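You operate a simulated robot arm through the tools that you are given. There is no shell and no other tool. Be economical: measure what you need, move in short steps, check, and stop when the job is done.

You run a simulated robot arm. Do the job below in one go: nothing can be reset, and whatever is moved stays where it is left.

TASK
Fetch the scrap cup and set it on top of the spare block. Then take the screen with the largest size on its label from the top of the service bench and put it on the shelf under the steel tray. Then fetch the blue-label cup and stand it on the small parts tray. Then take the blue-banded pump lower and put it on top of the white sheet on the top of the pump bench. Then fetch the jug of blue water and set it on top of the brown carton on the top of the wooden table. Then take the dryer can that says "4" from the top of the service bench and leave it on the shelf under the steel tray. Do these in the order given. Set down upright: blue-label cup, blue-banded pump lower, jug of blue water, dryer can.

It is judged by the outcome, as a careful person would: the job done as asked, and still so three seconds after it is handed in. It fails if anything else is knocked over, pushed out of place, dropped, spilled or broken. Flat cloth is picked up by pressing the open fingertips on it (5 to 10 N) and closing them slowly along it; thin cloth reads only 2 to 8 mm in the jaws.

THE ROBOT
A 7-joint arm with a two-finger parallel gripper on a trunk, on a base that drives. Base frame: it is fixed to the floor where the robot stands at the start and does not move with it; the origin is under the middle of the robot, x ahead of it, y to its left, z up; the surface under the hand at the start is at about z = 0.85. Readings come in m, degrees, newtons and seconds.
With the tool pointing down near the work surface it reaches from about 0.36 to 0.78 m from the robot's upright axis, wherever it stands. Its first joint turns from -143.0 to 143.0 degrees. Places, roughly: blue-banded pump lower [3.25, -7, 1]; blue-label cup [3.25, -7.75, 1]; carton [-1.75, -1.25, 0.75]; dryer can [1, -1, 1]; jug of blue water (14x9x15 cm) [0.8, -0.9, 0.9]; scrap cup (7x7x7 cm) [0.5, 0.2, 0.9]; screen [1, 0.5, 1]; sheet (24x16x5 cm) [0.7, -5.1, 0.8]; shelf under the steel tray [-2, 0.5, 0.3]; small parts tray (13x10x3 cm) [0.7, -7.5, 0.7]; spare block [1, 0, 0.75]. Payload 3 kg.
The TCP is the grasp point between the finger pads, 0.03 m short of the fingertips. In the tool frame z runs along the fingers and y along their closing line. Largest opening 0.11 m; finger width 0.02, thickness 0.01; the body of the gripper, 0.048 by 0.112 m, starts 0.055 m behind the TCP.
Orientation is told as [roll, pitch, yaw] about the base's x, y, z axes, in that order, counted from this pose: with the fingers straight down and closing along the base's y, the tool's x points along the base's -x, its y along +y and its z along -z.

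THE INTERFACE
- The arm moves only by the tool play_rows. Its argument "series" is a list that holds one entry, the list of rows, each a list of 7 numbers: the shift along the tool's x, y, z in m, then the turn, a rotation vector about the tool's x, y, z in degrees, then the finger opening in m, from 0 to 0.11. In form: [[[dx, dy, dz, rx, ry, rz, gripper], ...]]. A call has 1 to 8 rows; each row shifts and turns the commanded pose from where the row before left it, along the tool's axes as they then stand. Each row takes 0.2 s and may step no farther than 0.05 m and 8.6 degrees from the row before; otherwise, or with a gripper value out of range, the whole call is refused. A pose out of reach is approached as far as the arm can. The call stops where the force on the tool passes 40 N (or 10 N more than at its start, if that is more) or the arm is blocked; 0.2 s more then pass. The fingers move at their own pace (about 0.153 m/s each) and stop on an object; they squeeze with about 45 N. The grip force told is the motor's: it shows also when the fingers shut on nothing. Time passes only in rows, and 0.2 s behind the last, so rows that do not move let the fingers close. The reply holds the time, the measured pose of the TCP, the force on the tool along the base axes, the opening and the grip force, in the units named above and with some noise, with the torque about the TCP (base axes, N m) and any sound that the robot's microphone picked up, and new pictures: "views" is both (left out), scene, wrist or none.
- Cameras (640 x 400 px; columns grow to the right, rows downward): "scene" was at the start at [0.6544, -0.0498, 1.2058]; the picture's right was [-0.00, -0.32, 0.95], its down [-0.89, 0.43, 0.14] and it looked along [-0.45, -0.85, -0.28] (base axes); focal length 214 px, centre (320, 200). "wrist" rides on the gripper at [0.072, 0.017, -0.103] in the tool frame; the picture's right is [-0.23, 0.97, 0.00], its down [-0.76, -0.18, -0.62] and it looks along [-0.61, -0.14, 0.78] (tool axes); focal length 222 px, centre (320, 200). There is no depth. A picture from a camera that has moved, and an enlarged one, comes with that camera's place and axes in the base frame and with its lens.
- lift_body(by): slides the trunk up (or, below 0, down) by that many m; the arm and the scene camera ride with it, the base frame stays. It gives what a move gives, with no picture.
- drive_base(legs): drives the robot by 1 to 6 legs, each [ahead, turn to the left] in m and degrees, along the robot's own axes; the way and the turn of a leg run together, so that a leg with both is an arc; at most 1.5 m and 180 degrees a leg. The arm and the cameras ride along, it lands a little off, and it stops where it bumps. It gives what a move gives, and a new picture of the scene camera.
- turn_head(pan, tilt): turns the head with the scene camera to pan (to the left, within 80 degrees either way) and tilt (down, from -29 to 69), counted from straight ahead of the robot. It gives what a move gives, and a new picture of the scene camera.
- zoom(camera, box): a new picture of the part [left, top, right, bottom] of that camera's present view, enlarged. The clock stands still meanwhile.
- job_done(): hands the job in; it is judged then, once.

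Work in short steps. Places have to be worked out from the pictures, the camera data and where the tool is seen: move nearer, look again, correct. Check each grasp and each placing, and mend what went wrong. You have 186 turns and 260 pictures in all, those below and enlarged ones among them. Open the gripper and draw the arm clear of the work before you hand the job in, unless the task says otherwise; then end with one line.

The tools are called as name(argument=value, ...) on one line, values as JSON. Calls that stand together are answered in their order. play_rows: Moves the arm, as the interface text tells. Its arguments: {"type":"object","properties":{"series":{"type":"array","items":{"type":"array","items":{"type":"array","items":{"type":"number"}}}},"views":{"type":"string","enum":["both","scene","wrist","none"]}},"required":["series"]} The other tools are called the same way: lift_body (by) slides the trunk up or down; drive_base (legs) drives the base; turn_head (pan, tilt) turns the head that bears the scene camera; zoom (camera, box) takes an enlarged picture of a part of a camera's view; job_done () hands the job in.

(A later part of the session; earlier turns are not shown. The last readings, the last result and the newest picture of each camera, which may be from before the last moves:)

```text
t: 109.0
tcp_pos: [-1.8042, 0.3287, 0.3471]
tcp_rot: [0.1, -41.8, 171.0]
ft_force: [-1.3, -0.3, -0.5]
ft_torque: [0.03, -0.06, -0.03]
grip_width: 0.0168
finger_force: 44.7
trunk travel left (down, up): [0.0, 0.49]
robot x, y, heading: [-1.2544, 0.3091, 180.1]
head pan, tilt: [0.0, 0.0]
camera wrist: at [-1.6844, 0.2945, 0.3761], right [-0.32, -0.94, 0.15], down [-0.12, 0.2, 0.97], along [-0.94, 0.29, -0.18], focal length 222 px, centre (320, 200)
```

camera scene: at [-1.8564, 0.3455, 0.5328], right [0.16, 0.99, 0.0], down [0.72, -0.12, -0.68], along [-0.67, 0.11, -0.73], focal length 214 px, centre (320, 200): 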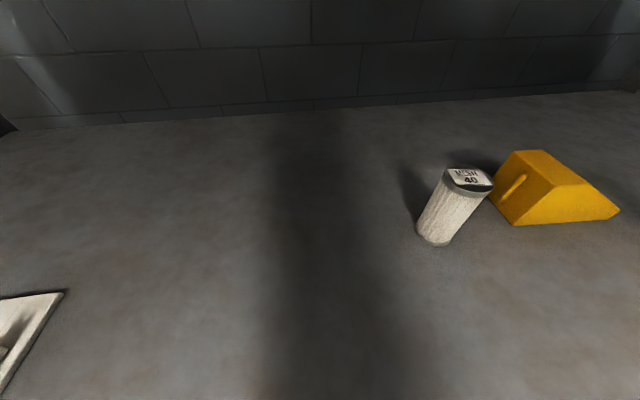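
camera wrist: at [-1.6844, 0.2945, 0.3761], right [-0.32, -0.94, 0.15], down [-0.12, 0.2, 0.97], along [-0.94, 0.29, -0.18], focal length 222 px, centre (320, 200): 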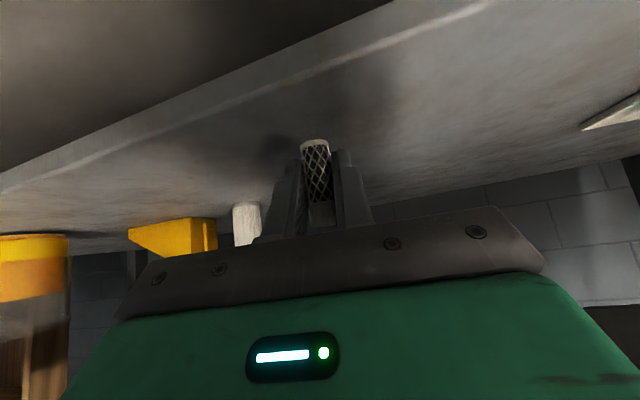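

It stopped (an upper part of the arm likely touched the bench edge), but the screen is over the shelf. I reach 5 cm further in with the arm and look.

play_rows(series=[[[-0.0186, 0, 0.0168, 0, 0, 0, 0.0], [-0.0186, 0, 0.0168, 0, 0, 0, 0.0]]], views="both")

```text
t: 109.8
tcp_pos: [-1.8879, 0.3408, 0.3277]
tcp_rot: [0.4, -44.4, 171.8]
ft_force: [-19.2, -46.9, 280.1]
ft_torque: [-1.24, 4.35, 4.61]
grip_width: 0.0173
finger_force: 45.0
trunk travel left (down, up): [0.0, 0.49]
robot x, y, heading: [-1.2476, 0.3073, -179.5]
head pan, tilt: [0.0, 0.0]
stopped in row 2: the arm was blocked; the commanded pose is now the measured one
camera scene: at [-1.9388, 0.3494, 0.4311], right [0.14, 0.99, -0.01], down [0.71, -0.1, -0.7], along [-0.69, 0.09, -0.71], focal length 214 px, centre (320, 200)
camera wrist: at [-1.7675, 0.3077, 0.3509], right [-0.29, -0.94, 0.16], down [-0.08, 0.2, 0.98], along [-0.95, 0.27, -0.14], focal length 222 px, centre (320, 200)
```

scene: 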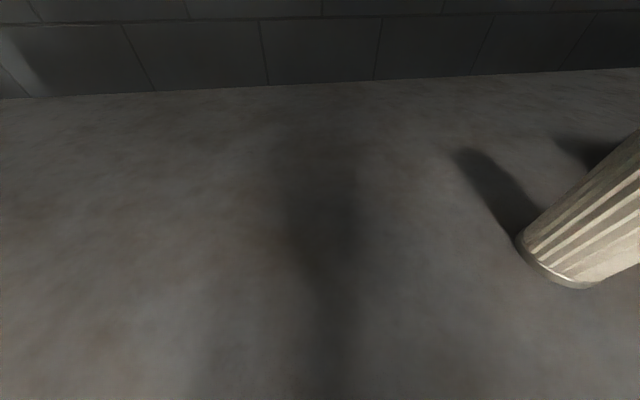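
wrist: 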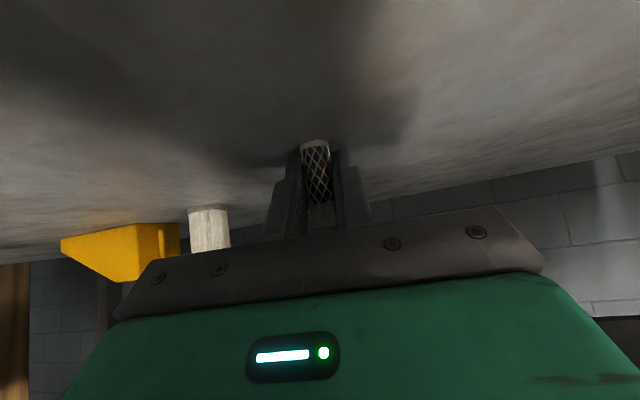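

The arm slipped free and now presses on the shelf (z≈0.30). I relieve the pressure by a few mm up.

play_rows(series=[[[-0.0028, 0, -0.0028, 0, 0, 0, 0.0], [0, 0, 0, 0, 0, 0, 0.0]]], views="wrist")

```text
t: 110.2
tcp_pos: [-2.0807, 0.4052, 0.3309]
tcp_rot: [6.6, -50.3, 165.7]
ft_force: [-54.2, 74.2, 139.7]
ft_torque: [-4.84, -10.0, 3.71]
grip_width: 0.0175
finger_force: 36.6
trunk travel left (down, up): [0.0, 0.49]
robot x, y, heading: [-1.2515, 0.3058, -179.3]
head pan, tilt: [0.0, 0.0]
stopped in row 1: the arm was blocked; the commanded pose is now the measured one
camera wrist: at [-1.9594, 0.3699, 0.3407], right [-0.29, -0.92, 0.25], down [0.04, 0.25, 0.97], along [-0.96, 0.29, -0.04], focal length 222 px, centre (320, 200)
```

wrist: 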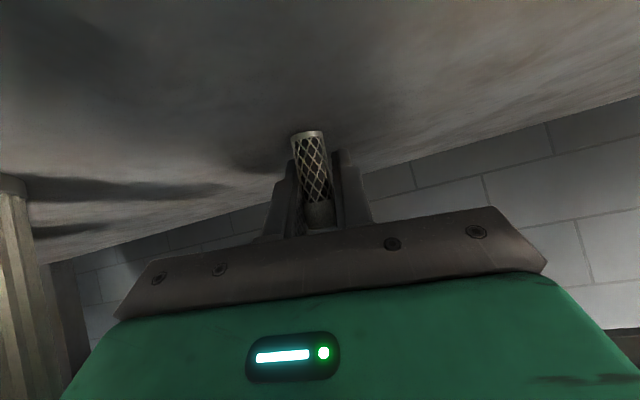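

The arm seems wedged and has sprung further in. I hold still to see if it is stable before doing anything else.

play_rows(series=[[[0, 0, 0, 0, 0, 0, 0.0]]], views="both")

```text
t: 110.4
tcp_pos: [-2.2198, 0.3969, 0.3904]
tcp_rot: [10.9, -55.5, 160.1]
ft_force: [-4.9, -4.9, 7.4]
ft_torque: [0.32, -0.04, -0.32]
grip_width: 0.0168
finger_force: 45.2
trunk travel left (down, up): [0.0, 0.49]
robot x, y, heading: [-1.2584, 0.301, -179.7]
head pan, tilt: [0.0, 0.0]
stopped in row 1: the force on the tool passed its limit at 3416 N (the readings are from after the stop); the commanded pose is now the measured one
camera scene: at [-2.2454, 0.4147, 0.5004], right [0.19, 0.98, -0.11], down [0.53, -0.19, -0.82], along [-0.83, 0.1, -0.56], focal length 214 px, centre (320, 200)
camera wrist: at [-2.0985, 0.3564, 0.3891], right [-0.3, -0.91, 0.29], down [0.14, 0.26, 0.96], along [-0.94, 0.33, 0.05], focal length 222 px, centre (320, 200)
```

scene: 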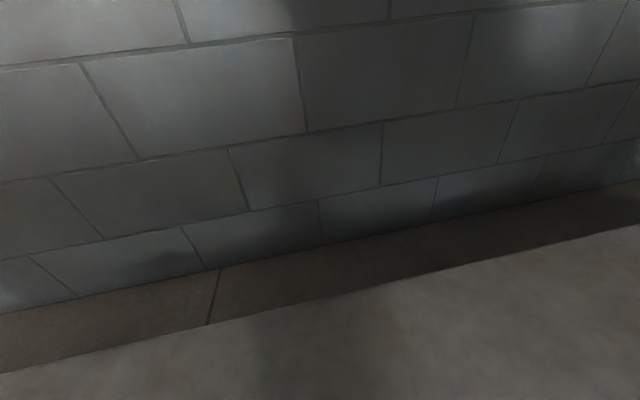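
wrist: 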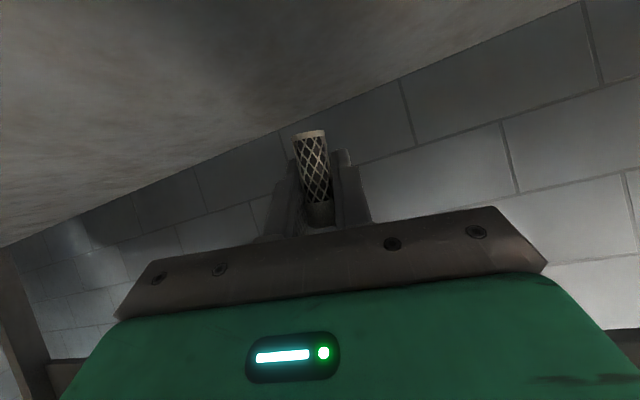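

Forces are now small with the arm stretched far in. I look around the shelf for damage before withdrawing.

turn_head(pan=70, tilt=20)

turn_head(pan=-70, tilt=20)

```text
t: 111.8
tcp_pos: [-2.1509, 0.4028, 0.3272]
tcp_rot: [9.7, -51.1, 160.6]
ft_force: [-75.7, -32.4, 167.4]
ft_torque: [1.43, 4.57, 1.49]
grip_width: 0.0169
finger_force: 44.9
trunk travel left (down, up): [0.0, 0.49]
robot x, y, heading: [-1.249, 0.3035, -179.2]
head pan, tilt: [70.0, 20.0]
camera scene: at [-2.1381, 0.3246, 0.4551], right [-0.66, 0.42, -0.62], down [0.71, 0.1, -0.69], along [-0.23, -0.9, -0.37], focal length 214 px, centre (320, 200)
```

scene: 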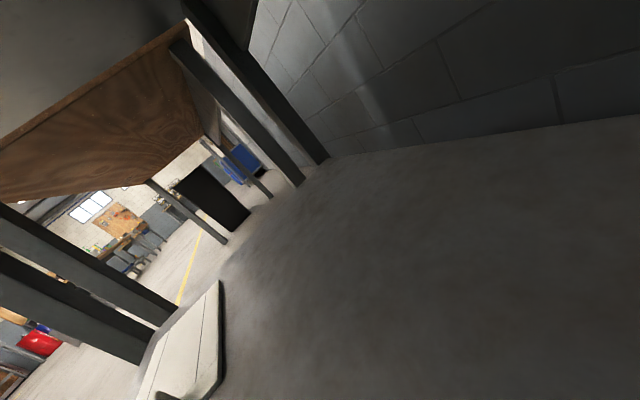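

```text
t: 114.0
tcp_pos: [-2.1494, 0.4024, 0.3259]
tcp_rot: [9.4, -51.0, 160.7]
ft_force: [-58.3, -38.1, 171.4]
ft_torque: [1.33, 4.12, 1.38]
grip_width: 0.0168
finger_force: 45.3
trunk travel left (down, up): [0.0, 0.49]
robot x, y, heading: [-1.2522, 0.3037, -179.3]
head pan, tilt: [-70.0, 20.0]
camera scene: at [-2.1019, 0.4951, 0.4368], right [0.8, 0.24, 0.55], down [0.58, -0.52, -0.62], along [0.13, 0.82, -0.56], focal length 214 px, centre (320, 200)
```

scene: 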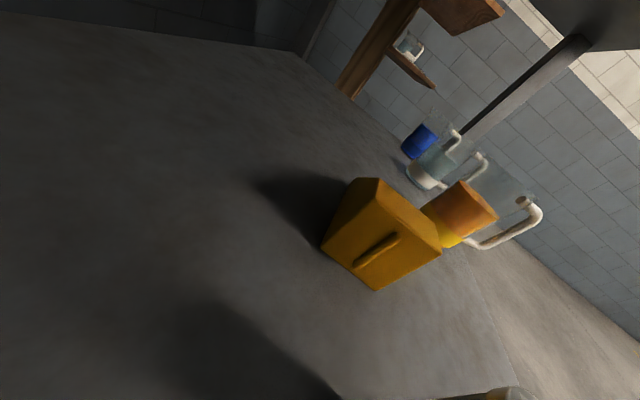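

The hand still presses down on the shelf. I try raising the trunk 2 cm to see whether that unloads it.

lift_body(by=0.02)

```text
t: 114.4
tcp_pos: [-2.1658, 0.4035, 0.3264]
tcp_rot: [10.1, -52.4, 160.4]
ft_force: [-46.1, 10.4, 97.8]
ft_torque: [1.5, 3.01, 0.51]
grip_width: 0.0171
finger_force: 44.8
trunk travel left (down, up): [-0.003, 0.487]
robot x, y, heading: [-1.2553, 0.3009, -179.2]
head pan, tilt: [-70.0, 20.0]
stopped: the arm was blocked; the commanded pose is now the measured one
```

The arm's upper part is under the bench top and blocks upward motion. I back the base a little to slide it out.

drive_base(legs=[[-0.06, 0]])

```text
t: 115.1
tcp_pos: [-2.1684, 0.4039, 0.3277]
tcp_rot: [9.1, -52.1, 161.5]
ft_force: [-1.5, 0.2, 6.1]
ft_torque: [0.13, 0.15, 0.04]
grip_width: 0.0171
finger_force: 44.8
trunk travel left (down, up): [-0.003, 0.487]
robot x, y, heading: [-1.253, 0.3006, -179.4]
head pan, tilt: [-70.0, 20.0]
stopped in leg 1: the force on the tool passed its limit at 122 N (the readings are from after the stop); the commanded pose is now the measured one
camera scene: at [-2.12, 0.4952, 0.4371], right [0.81, 0.24, 0.54], down [0.58, -0.51, -0.64], along [0.12, 0.83, -0.55], focal length 214 px, centre (320, 200)
```

scene: 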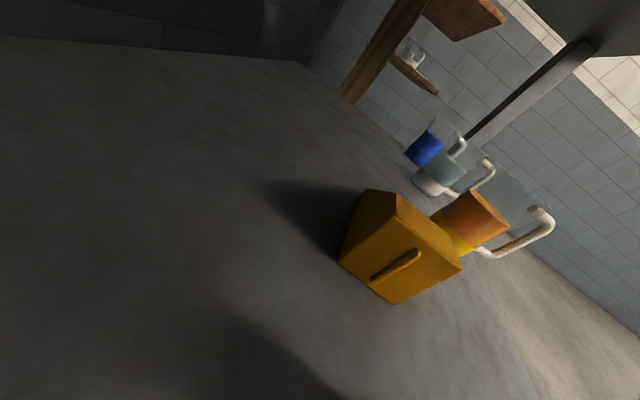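

Forces are near zero now. I try a small retreat up and back along the tool axis.

play_rows(series=[[[0.0, 0, -0.015, 0, 0, 0, 0.0], [0, 0, 0, 0, 0, 0, 0]]], views="none")

```text
t: 115.7
tcp_pos: [-2.1576, 0.4036, 0.3343]
tcp_rot: [9.1, -52.0, 161.5]
ft_force: [-0.2, 0.4, -0.2]
ft_torque: [0.0, 0.01, 0.02]
grip_width: 0.0172
finger_force: 45.0
trunk travel left (down, up): [-0.003, 0.487]
robot x, y, heading: [-1.2466, 0.3033, -179.2]
head pan, tilt: [-70.0, 20.0]
```

Free again. I check surroundings with both cameras before retracting further.

turn_head(pan=-50, tilt=55)

zoom(camera="wrist", box=[0, 0, 640, 400])

```text
t: 116.7
tcp_pos: [-2.158, 0.4025, 0.3356]
tcp_rot: [9.2, -52.0, 161.5]
ft_force: [0.5, 0.3, 0.3]
ft_torque: [-0.01, -0.01, -0.03]
grip_width: 0.0173
finger_force: 44.9
trunk travel left (down, up): [-0.003, 0.487]
robot x, y, heading: [-1.25, 0.301, -179.4]
head pan, tilt: [-50.0, 55.0]
camera scene: at [-2.0958, 0.4538, 0.3984], right [0.73, 0.55, 0.4], down [0.63, -0.78, -0.07], along [0.27, 0.31, -0.91], focal length 214 px, centre (320, 200)
```

scene: 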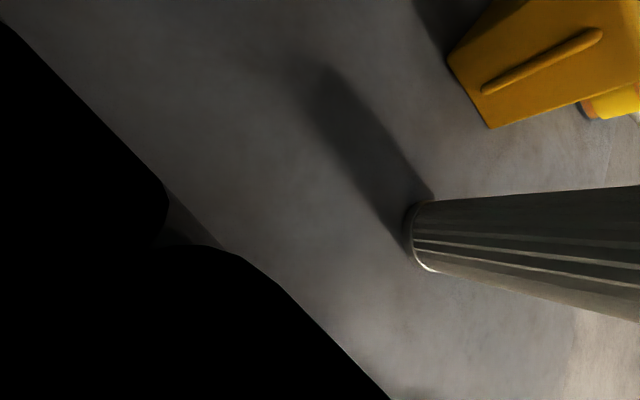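

```text
1.00 times, centred on (320, 200) of wrist (not enlarged: the box is as wide or as high as the picture)
camera zoom: at [-2.0366, 0.3618, 0.3422], right [-0.32, -0.91, 0.27], down [0.08, 0.26, 0.96], along [-0.94, 0.33, -0.01], focal length 222 px, centre (320, 200)
```

zoom: 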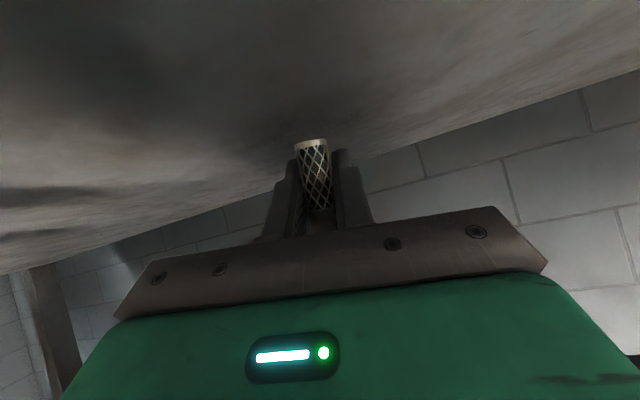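

The MESH 40 filter still stands at ≈(−1.985, 0.52), unmoved. I retreat 4 cm and slightly up, then level the tool so the screen stands vertical.

play_rows(series=[[[0.014, -0.0066, -0.0386, 0, 0, 0, 0.0], [0, 0, 0, 0, 0, -6.5, 0.0], [0, 0, 0, 0, 8, 0, 0.0], [0, 0, 0, 0, 0, 0, 0.0]]], views="wrist")

```text
t: 117.0
tcp_pos: [-2.1403, 0.4019, 0.3274]
tcp_rot: [9.6, -54.2, 161.3]
ft_force: [-24.2, 4.3, 66.0]
ft_torque: [0.75, 1.4, 0.26]
grip_width: 0.017
finger_force: 45.1
trunk travel left (down, up): [-0.003, 0.487]
robot x, y, heading: [-1.2497, 0.3066, -179.4]
head pan, tilt: [-50.0, 55.0]
stopped in row 1: the force on the tool passed its limit at 296 N (the readings are from after the stop); the commanded pose is now the measured one
camera wrist: at [-2.0181, 0.3613, 0.3288], right [-0.31, -0.91, 0.28], down [0.12, 0.26, 0.96], along [-0.94, 0.33, 0.03], focal length 222 px, centre (320, 200)
```

wrist: 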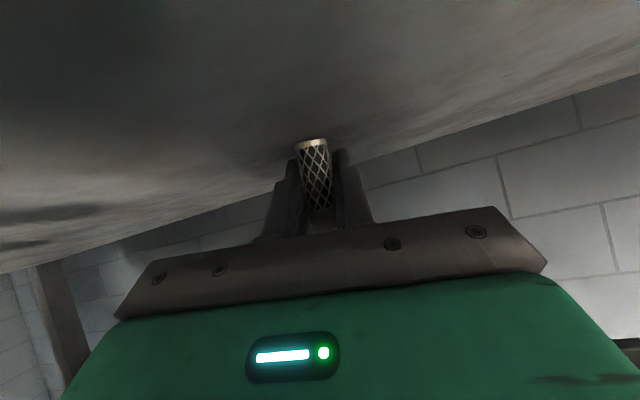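

Folding the arm raises its elbow into the bench, so I'll withdraw by base motion instead. First lift the tips just a few mm.

play_rows(series=[[[-0.007, 0, -0.003, 0, 0, 0, 0.0], [0, 0, 0, 0, 0, 0, 0.0]]], views="none")

```text
t: 117.3
tcp_pos: [-2.1382, 0.4019, 0.3265]
tcp_rot: [9.5, -54.4, 161.4]
ft_force: [-18.4, 4.9, 63.9]
ft_torque: [0.66, 1.16, 0.18]
grip_width: 0.017
finger_force: 44.8
trunk travel left (down, up): [-0.003, 0.487]
robot x, y, heading: [-1.2467, 0.3047, -179.3]
head pan, tilt: [-50.0, 55.0]
stopped in row 1: the force on the tool passed its limit at 95 N (the readings are from after the stop); the commanded pose is now the measured one
```

I extend slightly forward to lower the elbow and unload.

play_rows(series=[[[-0.0164, 0.003, 0.012, 0, 0, 0, 0.0], [0, 0, 0, 0, 0, 0, 0.0]]], views="none")

```text
t: 117.6
tcp_pos: [-2.1374, 0.4028, 0.3264]
tcp_rot: [9.5, -54.3, 161.5]
ft_force: [-5.0, 2.5, 47.4]
ft_torque: [0.51, 0.61, 0.07]
grip_width: 0.0174
finger_force: 45.2
trunk travel left (down, up): [-0.003, 0.487]
robot x, y, heading: [-1.2519, 0.3048, -178.9]
head pan, tilt: [-50.0, 55.0]
stopped in row 1: the force on the tool passed its limit at 104 N (the readings are from after the stop); the commanded pose is now the measured one
```

Each step relaxes it somewhat. I nudge the base back as before, which unloaded it.

drive_base(legs=[[-0.05, 0]])

```text
t: 118.5
tcp_pos: [-2.0868, 0.4025, 0.3303]
tcp_rot: [9.7, -54.1, 161.4]
ft_force: [-0.2, -0.4, 0.4]
ft_torque: [0.01, 0.0, -0.02]
grip_width: 0.0171
finger_force: 45.0
trunk travel left (down, up): [-0.003, 0.487]
robot x, y, heading: [-1.1996, 0.3035, -179.1]
head pan, tilt: [-50.0, 55.0]
camera scene: at [-2.0234, 0.4534, 0.391], right [0.74, 0.55, 0.38], down [0.63, -0.77, -0.1], along [0.24, 0.31, -0.92], focal length 214 px, centre (320, 200)
```

scene: 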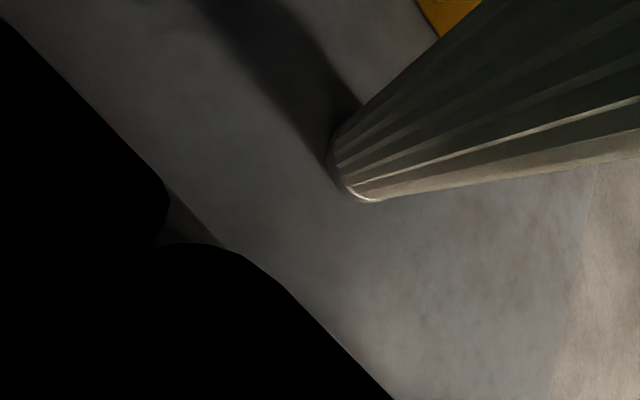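

Free now, nothing touched. I back out another 10 cm.

drive_base(legs=[[-0.1, 0]])

```text
t: 119.6
tcp_pos: [-1.9849, 0.4042, 0.3305]
tcp_rot: [9.5, -54.2, 161.5]
ft_force: [0.3, 0.3, 0.2]
ft_torque: [0.01, -0.03, 0.0]
grip_width: 0.0171
finger_force: 45.5
trunk travel left (down, up): [-0.003, 0.487]
robot x, y, heading: [-1.0966, 0.3005, -179.5]
head pan, tilt: [-50.0, 55.0]
camera scene: at [-1.9217, 0.454, 0.3912], right [0.74, 0.55, 0.38], down [0.63, -0.77, -0.1], along [0.24, 0.31, -0.92], focal length 214 px, centre (320, 200)
```

scene: 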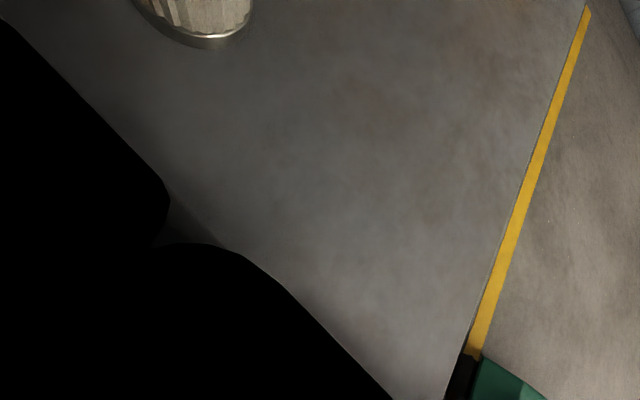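

Now I raise 12 mm and level the tool (undo the roll and excess pitch).

play_rows(series=[[[-0.0094, 0.001, -0.0072, 0, 0, 0, 0.0], [0, 0, 0, 0, 0, -3.25, 0.0], [0, 0, 0, 0, 0, -3.25, 0.0], [0, 0, 0, 0, 4.5, 0, 0.0], [0, 0, 0, 0, 4.5, 0, 0.0]]], views="wrist")

```text
t: 120.8
tcp_pos: [-1.9844, 0.4037, 0.341]
tcp_rot: [0.3, -45.6, 172.7]
ft_force: [-0.4, -0.9, 0.3]
ft_torque: [0.0, 0.01, 0.0]
grip_width: 0.0172
finger_force: 45.0
trunk travel left (down, up): [-0.003, 0.487]
robot x, y, heading: [-1.097, 0.3044, -179.3]
head pan, tilt: [-50.0, 55.0]
camera wrist: at [-1.863, 0.3713, 0.3617], right [-0.28, -0.95, 0.17], down [-0.07, 0.19, 0.98], along [-0.96, 0.26, -0.11], focal length 222 px, centre (320, 200)
```

wrist: 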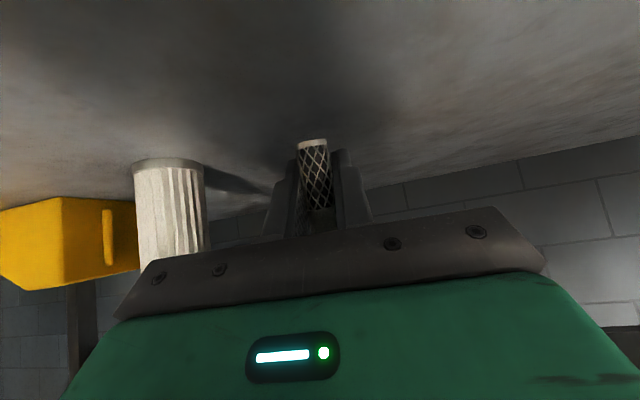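

Level now. I move 5 cm away from the filter and lower gently to the shelf.

play_rows(series=[[[0, 0.025, 0, 0, 0, 0, 0.0], [0, 0.025, 0, 0, 0, 0, 0.0], [0.004, 0, 0.004, 0, 0, 0, 0.0], [0.0025, 0, 0.0025, 0, 0, 0, 0.0], [0, 0, 0, 0, 0, 0, 0.0]]], views="none")

```text
t: 122.0
tcp_pos: [-1.992, 0.3543, 0.333]
tcp_rot: [0.4, -45.7, 172.7]
ft_force: [-0.7, -1.1, -0.2]
ft_torque: [0.0, 0.04, 0.03]
grip_width: 0.0172
finger_force: 45.2
trunk travel left (down, up): [-0.003, 0.487]
robot x, y, heading: [-1.0948, 0.3038, -179.5]
head pan, tilt: [-50.0, 55.0]
```

play_rows(series=[[[0.0015, 0, 0.0015, 0, 0, 0, 0.0], [0.0015, 0, 0.0015, 0, 0, 0, 0.0], [0, 0, 0, 0, 0, 0, 0.0]]], views="wrist")

```text
t: 122.8
tcp_pos: [-1.9915, 0.354, 0.3297]
tcp_rot: [0.4, -45.6, 172.7]
ft_force: [-1.0, -0.4, 0.1]
ft_torque: [0.0, -0.01, -0.01]
grip_width: 0.0173
finger_force: 45.1
trunk travel left (down, up): [-0.003, 0.487]
robot x, y, heading: [-1.0956, 0.3067, -179.2]
head pan, tilt: [-50.0, 55.0]
camera wrist: at [-1.869, 0.3217, 0.3495], right [-0.28, -0.95, 0.17], down [-0.06, 0.19, 0.98], along [-0.96, 0.26, -0.11], focal length 222 px, centre (320, 200)
```

wrist: 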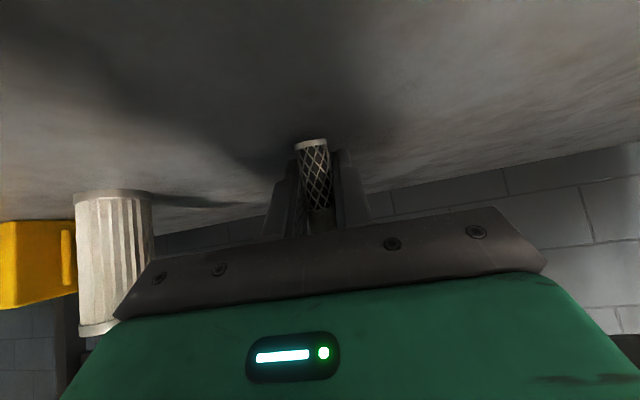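

No contact yet; a few mm more.

play_rows(series=[[[0.0014, 0, 0.0014, 0, 0, 0, 0.0], [0.0014, 0, 0.0014, 0, 0, 0, 0.0], [0.0014, 0, 0.0014, 0, 0, 0, 0.0], [0, 0, 0, 0, 0, 0, 0.0]]], views="none")

```text
t: 123.8
tcp_pos: [-1.9912, 0.3531, 0.3276]
tcp_rot: [0.5, -46.2, 172.8]
ft_force: [8.7, 0.0, 33.0]
ft_torque: [0.42, 0.23, 0.0]
grip_width: 0.0174
finger_force: 44.8
trunk travel left (down, up): [-0.003, 0.487]
robot x, y, heading: [-1.0951, 0.3026, -179.2]
head pan, tilt: [-50.0, 55.0]
```

Contact. I ease up 1 mm, and open.

play_rows(series=[[[-0.001, 0, -0.001, 0, 0, 0, 0.0], [0, 0, 0, 0, 0, 0, 0.03], [0, 0, 0, 0, 0, 0, 0.055], [0, 0, 0, 0, 0, 0, 0.055]]], views="wrist")

```text
t: 124.7
tcp_pos: [-1.992, 0.3461, 0.3279]
tcp_rot: [0.6, -46.0, 173.1]
ft_force: [11.4, -9.1, 15.8]
ft_torque: [0.22, -0.12, -0.17]
grip_width: 0.0513
finger_force: 0.0
trunk travel left (down, up): [-0.003, 0.487]
robot x, y, heading: [-1.096, 0.3063, -179.2]
head pan, tilt: [-50.0, 55.0]
stopped in row 4: the force on the tool passed its limit at 47 N (the readings are from after the stop); the commanded pose is now the measured one
camera wrist: at [-1.8701, 0.314, 0.3476], right [-0.27, -0.95, 0.17], down [-0.06, 0.19, 0.98], along [-0.96, 0.25, -0.11], focal length 222 px, centre (320, 200)
```

wrist: 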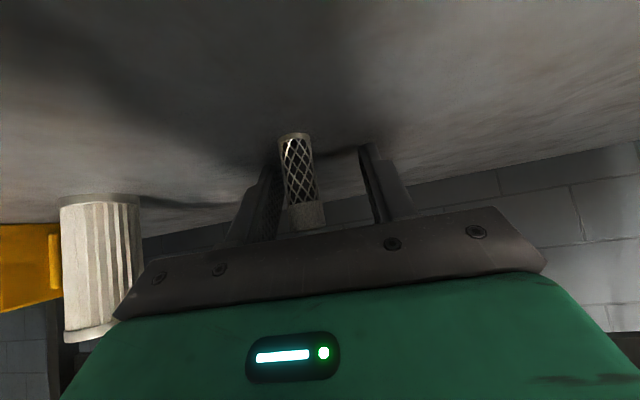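

The screen stands free between the fingers. I raise slightly, centre on it, and retreat horizontally along the tool's own direction.

play_rows(series=[[[-0.003, 0, -0.003, 0, 0, 0, 0.055], [0, -0.008, 0, 0, 0, 0, 0.055], [0.015, 0, -0.017, 0, 0, 0, 0.055], [0.02, 0, -0.022, 0, 0, 0, 0.055], [0.02, 0, -0.022, 0, 0, 0, 0.055]]], views="wrist")

```text
t: 125.9
tcp_pos: [-1.9103, 0.3458, 0.3339]
tcp_rot: [0.5, -45.9, 173.0]
ft_force: [-0.2, 1.0, -0.7]
ft_torque: [-0.02, 0.0, -0.05]
grip_width: 0.055
finger_force: 0.2
trunk travel left (down, up): [-0.003, 0.487]
robot x, y, heading: [-1.099, 0.3043, -179.1]
head pan, tilt: [-50.0, 55.0]
camera wrist: at [-1.7884, 0.3146, 0.353], right [-0.27, -0.95, 0.17], down [-0.06, 0.19, 0.98], along [-0.96, 0.25, -0.11], focal length 222 px, centre (320, 200)
```

wrist: 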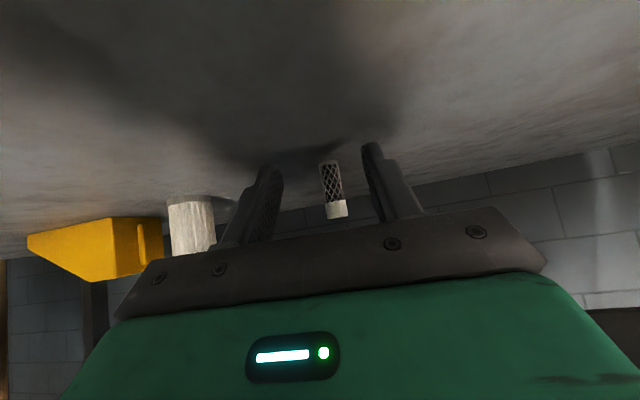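

The screen stands on the shelf. I raise a little and back out 0.6 m, then raise the trunk.

play_rows(series=[[[-0.004, 0, -0.004, 0, 0, 0, 0.055], [-0.004, 0, -0.004, 0, 0, 0, 0.055]]], views="none")

drive_base(legs=[[-0.6, 0]])

lift_body(by=0.3)

turn_head(pan=0, tilt=-5)

```text
t: 126.5
tcp_pos: [-1.9104, 0.3448, 0.3446]
tcp_rot: [0.6, -45.9, 173.1]
ft_force: [0.3, 0.3, 0.2]
ft_torque: [-0.02, -0.03, 0.04]
grip_width: 0.0548
finger_force: 0.1
trunk travel left (down, up): [-0.003, 0.487]
robot x, y, heading: [-1.096, 0.3041, -178.9]
head pan, tilt: [-50.0, 55.0]
```

```text
t: 129.9
tcp_pos: [-1.3097, 0.3497, 0.3446]
tcp_rot: [0.6, -45.8, 173.6]
ft_force: [0.5, -0.6, 0.0]
ft_torque: [-0.03, 0.04, -0.04]
grip_width: 0.0549
finger_force: 0.1
trunk travel left (down, up): [-0.003, 0.487]
robot x, y, heading: [-0.4975, 0.3197, -178.5]
head pan, tilt: [-50.0, 55.0]
camera scene: at [-1.2618, 0.4008, 0.4184], right [0.61, 0.59, 0.53], down [0.71, -0.71, -0.04], along [0.35, 0.4, -0.85], focal length 214 px, centre (320, 200)
```

scene: 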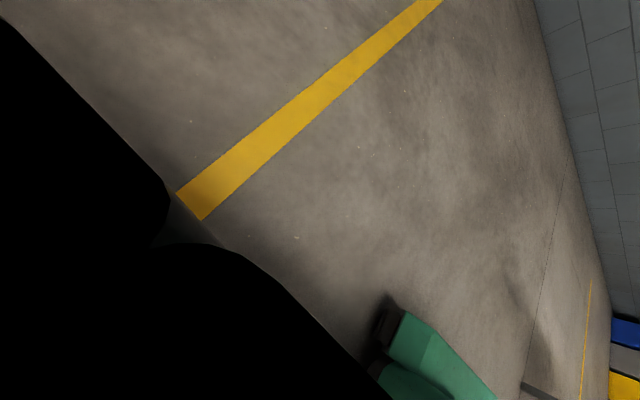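

```text
t: 132.9
tcp_pos: [-1.31, 0.3484, 0.6446]
tcp_rot: [0.7, -46.0, 173.6]
ft_force: [0.4, 0.2, -0.9]
ft_torque: [0.01, 0.03, 0.01]
grip_width: 0.0549
finger_force: 0.0
trunk travel left (down, up): [-0.303, 0.187]
robot x, y, heading: [-0.4961, 0.3177, -178.3]
head pan, tilt: [-50.0, 55.0]
```

```text
t: 134.2
tcp_pos: [-1.3109, 0.3483, 0.6453]
tcp_rot: [0.6, -45.9, 173.6]
ft_force: [0.2, -0.1, -0.8]
ft_torque: [-0.01, 0.01, -0.03]
grip_width: 0.055
finger_force: 0.0
trunk travel left (down, up): [-0.303, 0.187]
robot x, y, heading: [-0.4998, 0.3154, -178.8]
head pan, tilt: [0.0, -5.0]
camera scene: at [-1.3609, 0.3559, 0.7567], right [0.1, 0.99, -0.01], down [0.63, -0.07, -0.78], along [-0.77, 0.08, -0.63], focal length 214 px, centre (320, 200)
```

scene: 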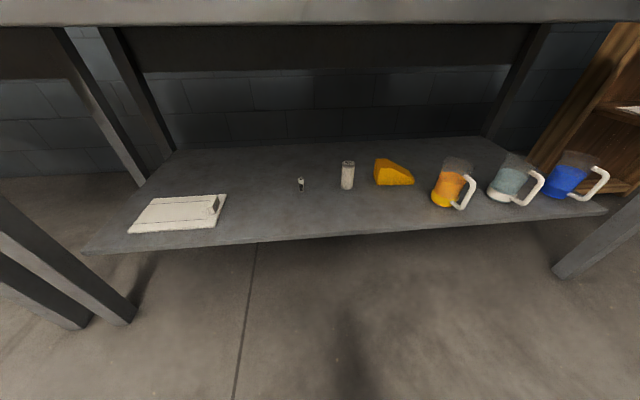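

All shelf items are intact and the screen stands. Now I raise and retract the hand for driving.

play_rows(series=[[[-0.007, 0, -0.048, 0, 0, 0, 0.08], [-0.007, 0, -0.048, 0, 0, 0, 0.08], [-0.007, 0, -0.048, 0, 0, 0, 0.08], [-0.007, 0, -0.048, 0, 0, 0, 0.08], [-0.007, 0, -0.048, 0, 0, 0, 0.08], [-0.007, 0, -0.048, 0, 0, 0, 0.08], [-0.007, 0, -0.048, 0, 0, 0, 0.08], [-0.007, 0, -0.048, 0, 0, 0, 0.08]]], views="none")

drive_base(legs=[[0, 89]])

turn_head(pan=0, tilt=-28)

```text
t: 136.0
tcp_pos: [-1.0728, 0.325, 0.9513]
tcp_rot: [0.6, -45.8, 173.7]
ft_force: [-0.3, -0.4, -0.3]
ft_torque: [-0.03, -0.02, 0.03]
grip_width: 0.08
finger_force: 0.1
trunk travel left (down, up): [-0.303, 0.187]
robot x, y, heading: [-0.4957, 0.3177, -178.4]
head pan, tilt: [0.0, -5.0]
```

```text
t: 139.6
tcp_pos: [-0.6263, -0.2563, 0.9524]
tcp_rot: [0.8, -45.9, -108.6]
ft_force: [0.7, 1.0, -0.4]
ft_torque: [0.03, 0.0, -0.02]
grip_width: 0.0798
finger_force: 0.0
trunk travel left (down, up): [-0.303, 0.187]
robot x, y, heading: [-0.5478, 0.3252, -98.5]
head pan, tilt: [0.0, -5.0]
stopped in leg 1: the robot was blocked; the commanded pose is now the measured one
camera scene: at [-0.6432, -0.3029, 1.0642], right [-0.95, 0.31, -0.01], down [0.2, 0.6, -0.78], along [-0.24, -0.74, -0.63], focal length 214 px, centre (320, 200)
```

scene: 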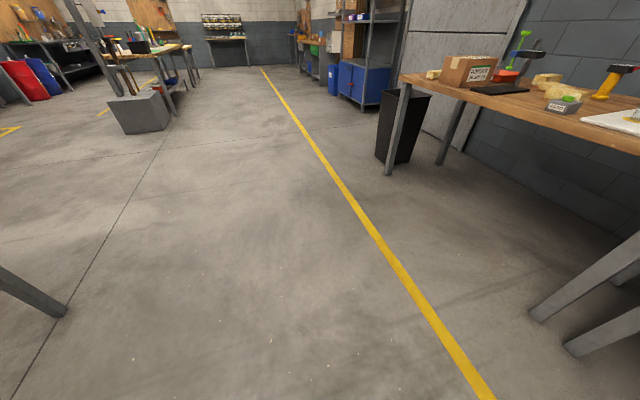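

```text
t: 140.4
tcp_pos: [-0.6258, -0.2552, 0.9524]
tcp_rot: [0.7, -45.8, -108.7]
ft_force: [-0.4, 0.2, -0.1]
ft_torque: [0.01, 0.0, -0.01]
grip_width: 0.08
finger_force: 0.0
trunk travel left (down, up): [-0.303, 0.187]
robot x, y, heading: [-0.5465, 0.322, -98.6]
head pan, tilt: [0.0, -28.0]
camera scene: at [-0.6465, -0.3101, 1.1006], right [-0.95, 0.31, -0.01], down [0.09, 0.26, -0.96], along [-0.3, -0.91, -0.28], focal length 214 px, centre (320, 200)
```

scene: 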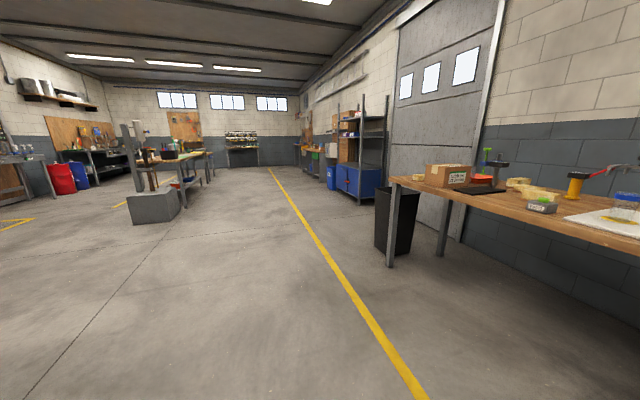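

The way along x≈−0.5 to the far (−y) end looks clear. I drive there in legs, correcting the heading.

drive_base(legs=[[0.5, 8.5], [1.5, 0], [1.0, 0]])

```text
t: 155.0
tcp_pos: [-0.6161, -3.2157, 0.9521]
tcp_rot: [0.7, -46.0, -101.3]
ft_force: [0.6, 0.8, -0.2]
ft_torque: [0.01, 0.0, 0.01]
grip_width: 0.0801
finger_force: 0.0
trunk travel left (down, up): [-0.303, 0.187]
robot x, y, heading: [-0.6117, -2.6331, -91.4]
head pan, tilt: [0.0, -28.0]
camera scene: at [-0.6294, -3.2722, 1.1007], right [-0.98, 0.19, -0.01], down [0.06, 0.27, -0.96], along [-0.18, -0.94, -0.28], focal length 214 px, centre (320, 200)
```

scene: 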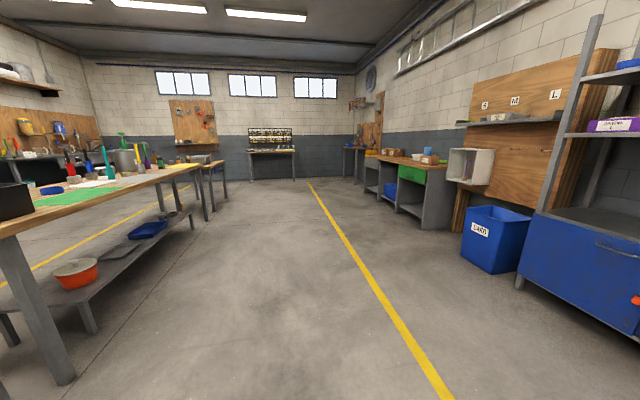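

Clear ahead; the pump bench is on the left. I continue 3 m.

drive_base(legs=[[1.5, 0], [1.5, 0]])

turn_head(pan=50, tilt=-20)

```text
t: 169.3
tcp_pos: [-0.697, -6.1834, 0.9537]
tcp_rot: [0.7, -45.8, -101.0]
ft_force: [-0.6, -0.6, 0.0]
ft_torque: [-0.04, -0.04, -0.02]
grip_width: 0.0799
finger_force: 0.1
trunk travel left (down, up): [-0.303, 0.187]
robot x, y, heading: [-0.6914, -5.602, -90.9]
head pan, tilt: [0.0, -28.0]
camera scene: at [-0.709, -6.2406, 1.1012], right [-0.98, 0.18, -0.01], down [0.06, 0.27, -0.96], along [-0.17, -0.95, -0.28], focal length 214 px, centre (320, 200)
```

scene: 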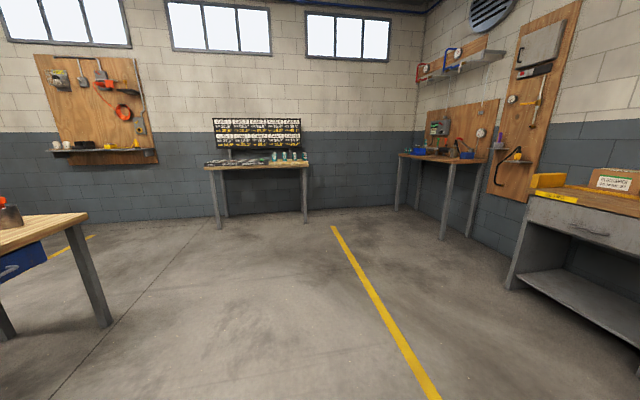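

```text
t: 170.5
tcp_pos: [-0.6969, -6.1842, 0.9533]
tcp_rot: [0.6, -45.9, -101.0]
ft_force: [0.7, -0.4, -0.3]
ft_torque: [0.0, -0.01, 0.01]
grip_width: 0.08
finger_force: 0.0
trunk travel left (down, up): [-0.303, 0.187]
robot x, y, heading: [-0.692, -5.6034, -90.9]
head pan, tilt: [50.0, -20.0]
camera scene: at [-0.6481, -6.231, 1.108], right [-0.73, -0.42, -0.54], down [0.35, 0.44, -0.83], along [0.59, -0.79, -0.17], focal length 214 px, centre (320, 200)
```

scene: 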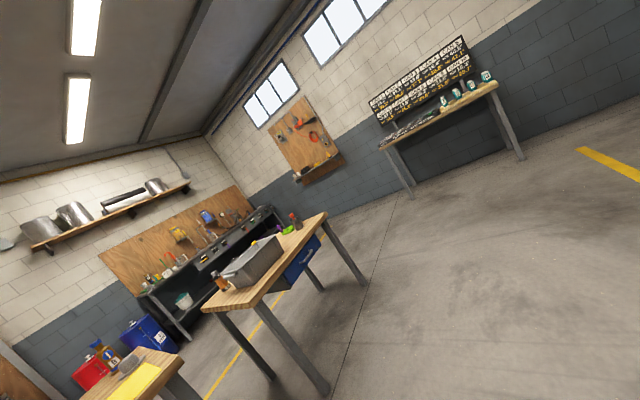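

I head to y≈−8.15, then turn to +x and go along between the small table (ends y≈−7.5) and the far wall table (y≈−9).

drive_base(legs=[[1.4, 0], [1.1, 0]])

drive_base(legs=[[0, 90.5]])

turn_head(pan=0, tilt=-28)

```text
t: 182.8
tcp_pos: [-0.7663, -8.7028, 0.9537]
tcp_rot: [0.8, -45.8, -101.4]
ft_force: [0.5, 0.7, 0.9]
ft_torque: [-0.01, -0.02, -0.01]
grip_width: 0.0799
finger_force: 0.0
trunk travel left (down, up): [-0.303, 0.187]
robot x, y, heading: [-0.7593, -8.1174, -91.5]
head pan, tilt: [50.0, -20.0]
camera scene: at [-0.7177, -8.7511, 1.108], right [-0.73, -0.42, -0.54], down [0.36, 0.44, -0.83], along [0.58, -0.8, -0.17], focal length 214 px, centre (320, 200)
```

scene: 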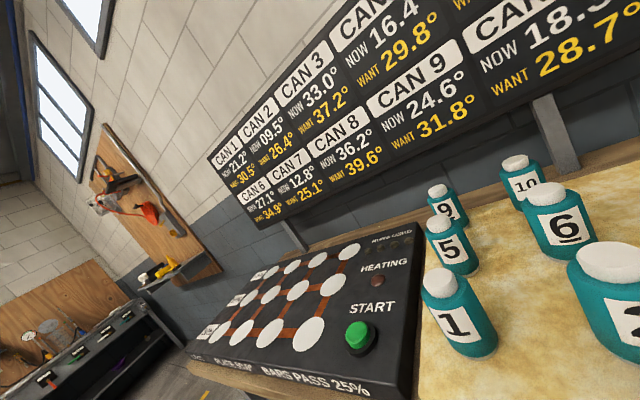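

```text
t: 186.3
tcp_pos: [-0.1868, -8.2627, 0.9544]
tcp_rot: [0.8, -45.9, -24.5]
ft_force: [0.6, 0.5, 0.0]
ft_torque: [0.0, -0.02, -0.03]
grip_width: 0.08
finger_force: 0.1
trunk travel left (down, up): [-0.303, 0.187]
robot x, y, heading: [-0.7682, -8.1714, -12.2]
head pan, tilt: [50.0, -20.0]
stopped in leg 1: the robot was blocked; the commanded pose is now the measured one
camera scene: at [-0.1286, -8.2258, 1.1097], right [0.24, -0.81, -0.54], down [-0.34, 0.45, -0.83], along [0.91, 0.39, -0.17], focal length 214 px, centre (320, 200)
```

scene: 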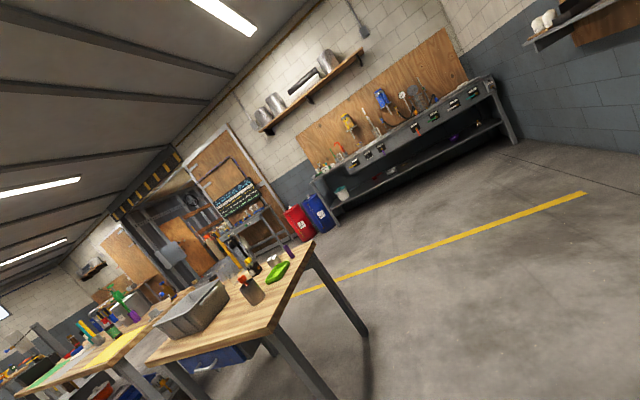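

```text
t: 187.5
tcp_pos: [-0.1875, -8.2636, 0.9552]
tcp_rot: [0.9, -46.0, -24.4]
ft_force: [-0.7, -0.2, 0.5]
ft_torque: [0.0, -0.01, 0.01]
grip_width: 0.0802
finger_force: 0.1
trunk travel left (down, up): [-0.303, 0.187]
robot x, y, heading: [-0.7691, -8.1673, -12.4]
head pan, tilt: [0.0, -28.0]
camera scene: at [-0.1337, -8.2878, 1.103], right [-0.41, -0.91, -0.01], down [-0.25, 0.12, -0.96], along [0.88, -0.39, -0.28], focal length 214 px, centre (320, 200)
```

scene: 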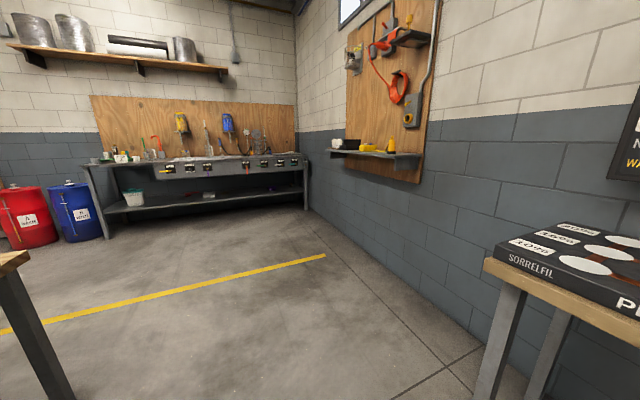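

I straighten to +x and drive to about (2.25, −7.75) before the black bench.

drive_base(legs=[[0, 12.4], [1.3, 0], [0.7, 0], [0, 22], [1.1, 0], [0, -22]])

turn_head(pan=15, tilt=-18)

```text
t: 205.9
tcp_pos: [2.8329, -7.723, 0.954]
tcp_rot: [0.7, -45.9, -11.8]
ft_force: [-0.2, 0.5, 0.4]
ft_torque: [-0.03, 0.0, -0.01]
grip_width: 0.08
finger_force: 0.1
trunk travel left (down, up): [-0.303, 0.187]
robot x, y, heading: [2.2453, -7.7473, 0.1]
head pan, tilt: [0.0, -28.0]
camera scene: at [2.8901, -7.7343, 1.103], right [-0.19, -0.98, -0.01], down [-0.27, 0.06, -0.96], along [0.94, -0.18, -0.28], focal length 214 px, centre (320, 200)
```

scene: 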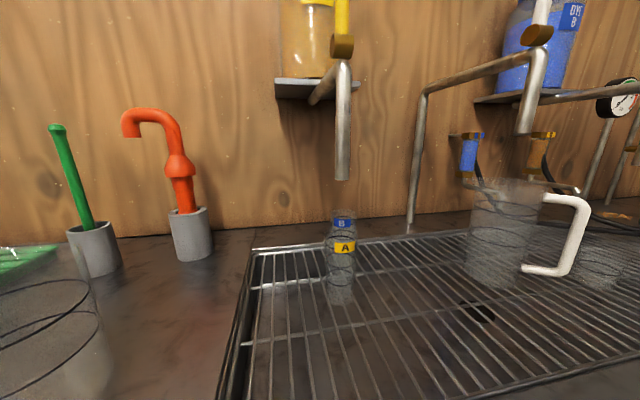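

```text
t: 206.6
tcp_pos: [2.8326, -7.7231, 0.9546]
tcp_rot: [0.8, -46.0, -11.8]
ft_force: [-0.8, -0.1, -0.5]
ft_torque: [0.03, 0.01, 0.01]
grip_width: 0.0801
finger_force: 0.0
trunk travel left (down, up): [-0.303, 0.187]
robot x, y, heading: [2.248, -7.7469, 0.1]
head pan, tilt: [15.0, -18.0]
camera scene: at [2.8908, -7.7137, 1.0893], right [-0.01, -0.98, -0.19], down [-0.42, 0.17, -0.89], along [0.91, 0.07, -0.41], focal length 214 px, centre (320, 200)
```

scene: 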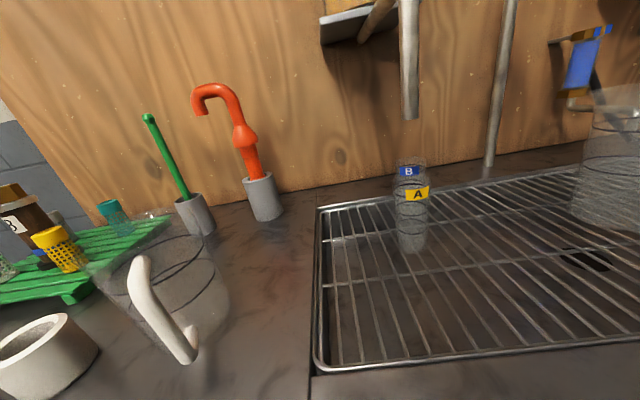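

Two small glass cups (A yellow, B blue) stand on the rack in line of sight. I zoom for a careful look, and check the wrist view.

zoom(camera="scene", box=[340, 120, 500, 280])

zoom(camera="wrist", box=[0, 0, 640, 399])

```text
2.50 times, centred on (420, 200) of scene
camera zoom: at [2.8908, -7.7137, 1.0893], right [-0.01, -0.98, -0.19], down [-0.42, 0.17, -0.89], along [0.91, 0.07, -0.41], focal length 536 px, centre (70, 200)
```

zoom: 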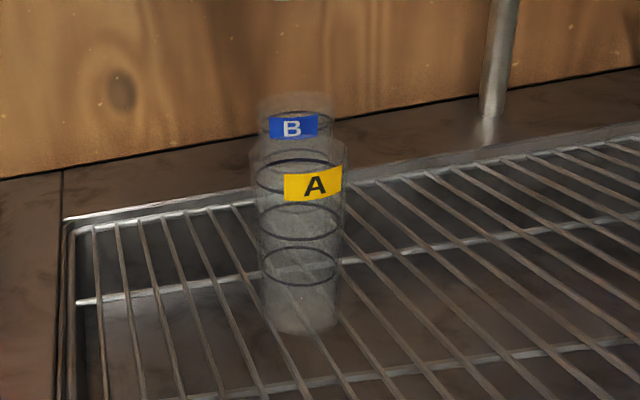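

```text
1.00 times, centred on (320, 200) of wrist (not enlarged: the box is as wide or as high as the picture)
camera zoom: at [2.714, -7.6812, 0.9751], right [0.34, 0.92, 0.17], down [0.04, -0.2, 0.98], along [0.94, -0.33, -0.11], focal length 222 px, centre (320, 200)
```

zoom: 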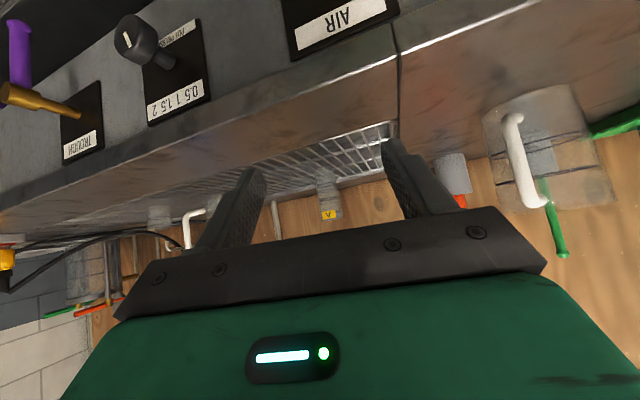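

B seems to stand behind A. I raise the trunk to view from higher and separate them.

lift_body(by=0.18)

turn_head(pan=0, tilt=-5)

zoom(camera="scene", box=[240, 100, 480, 250])

```text
t: 208.6
tcp_pos: [2.8328, -7.7213, 1.1359]
tcp_rot: [0.8, -46.0, -11.9]
ft_force: [0.7, 0.3, -1.1]
ft_torque: [0.0, 0.0, 0.0]
grip_width: 0.0798
finger_force: 0.1
trunk travel left (down, up): [-0.483, 0.007]
robot x, y, heading: [2.2447, -7.7458, 0.3]
head pan, tilt: [15.0, -18.0]
```

```text
t: 209.4
tcp_pos: [2.8328, -7.7211, 1.1354]
tcp_rot: [0.7, -46.0, -11.7]
ft_force: [0.5, 0.3, -0.7]
ft_torque: [0.01, -0.03, -0.01]
grip_width: 0.0801
finger_force: 0.0
trunk travel left (down, up): [-0.483, 0.007]
robot x, y, heading: [2.2507, -7.7486, 0.1]
head pan, tilt: [0.0, -5.0]
camera scene: at [2.8828, -7.7324, 1.247], right [-0.19, -0.98, -0.01], down [-0.62, 0.13, -0.78], along [0.76, -0.14, -0.63], focal length 214 px, centre (320, 200)
```

scene: 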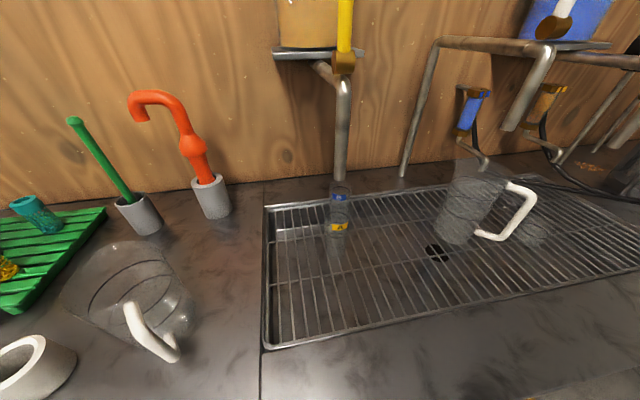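

```text
2.67 times, centred on (360, 175) of scene
camera zoom: at [2.8828, -7.7324, 1.247], right [-0.19, -0.98, -0.01], down [-0.62, 0.13, -0.78], along [0.76, -0.14, -0.63], focal length 572 px, centre (213, 267)
```

zoom: 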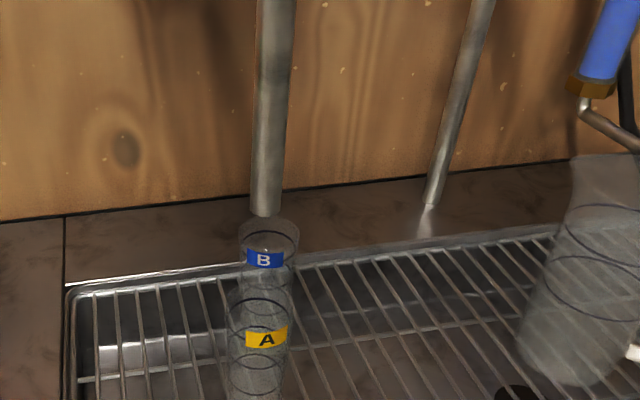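

Triangulated: cup A ≈(3.17, −7.82), cup B (blue) ≈(3.25, −7.845), both ~0.85–0.97 high, with a spout just above A (tip ≈(3.16, −7.82, 1.05)). I'll grasp B from its left side (tool pointing −y and down). First retract the hand and reposition the base to ≈(2.55, −7.45).

play_rows(series=[[[0.03, 0, -0.03, 0, 0, 0, 0.08], [0.025, 0, -0.025, 0, 0, 0, 0.08]]], views="none")

drive_base(legs=[[-0.1, 0], [0, 45], [0.45, 0], [0, -45]])

```text
t: 210.0
tcp_pos: [2.7905, -7.713, 1.1352]
tcp_rot: [0.7, -45.7, -11.7]
ft_force: [-0.7, -0.6, -0.4]
ft_torque: [-0.02, -0.06, -0.01]
grip_width: 0.08
finger_force: 0.1
out of reach, approached as far as the arm can: row 2
trunk travel left (down, up): [-0.483, 0.007]
robot x, y, heading: [2.246, -7.7481, 0.0]
head pan, tilt: [0.0, -5.0]
```

```text
t: 217.7
tcp_pos: [3.0144, -7.3969, 1.1337]
tcp_rot: [0.5, -45.3, -12.1]
ft_force: [-0.4, 0.4, -0.2]
ft_torque: [-0.03, 0.04, -0.06]
grip_width: 0.0801
finger_force: 0.0
trunk travel left (down, up): [-0.483, 0.007]
robot x, y, heading: [2.4669, -7.4106, 0.0]
head pan, tilt: [0.0, -5.0]
camera scene: at [3.0665, -7.4087, 1.2454], right [-0.2, -0.98, -0.01], down [-0.62, 0.14, -0.77], along [0.75, -0.15, -0.64], focal length 214 px, centre (320, 200)
```

scene: 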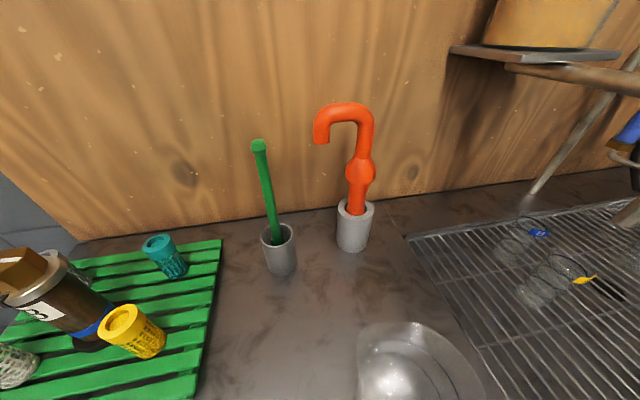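

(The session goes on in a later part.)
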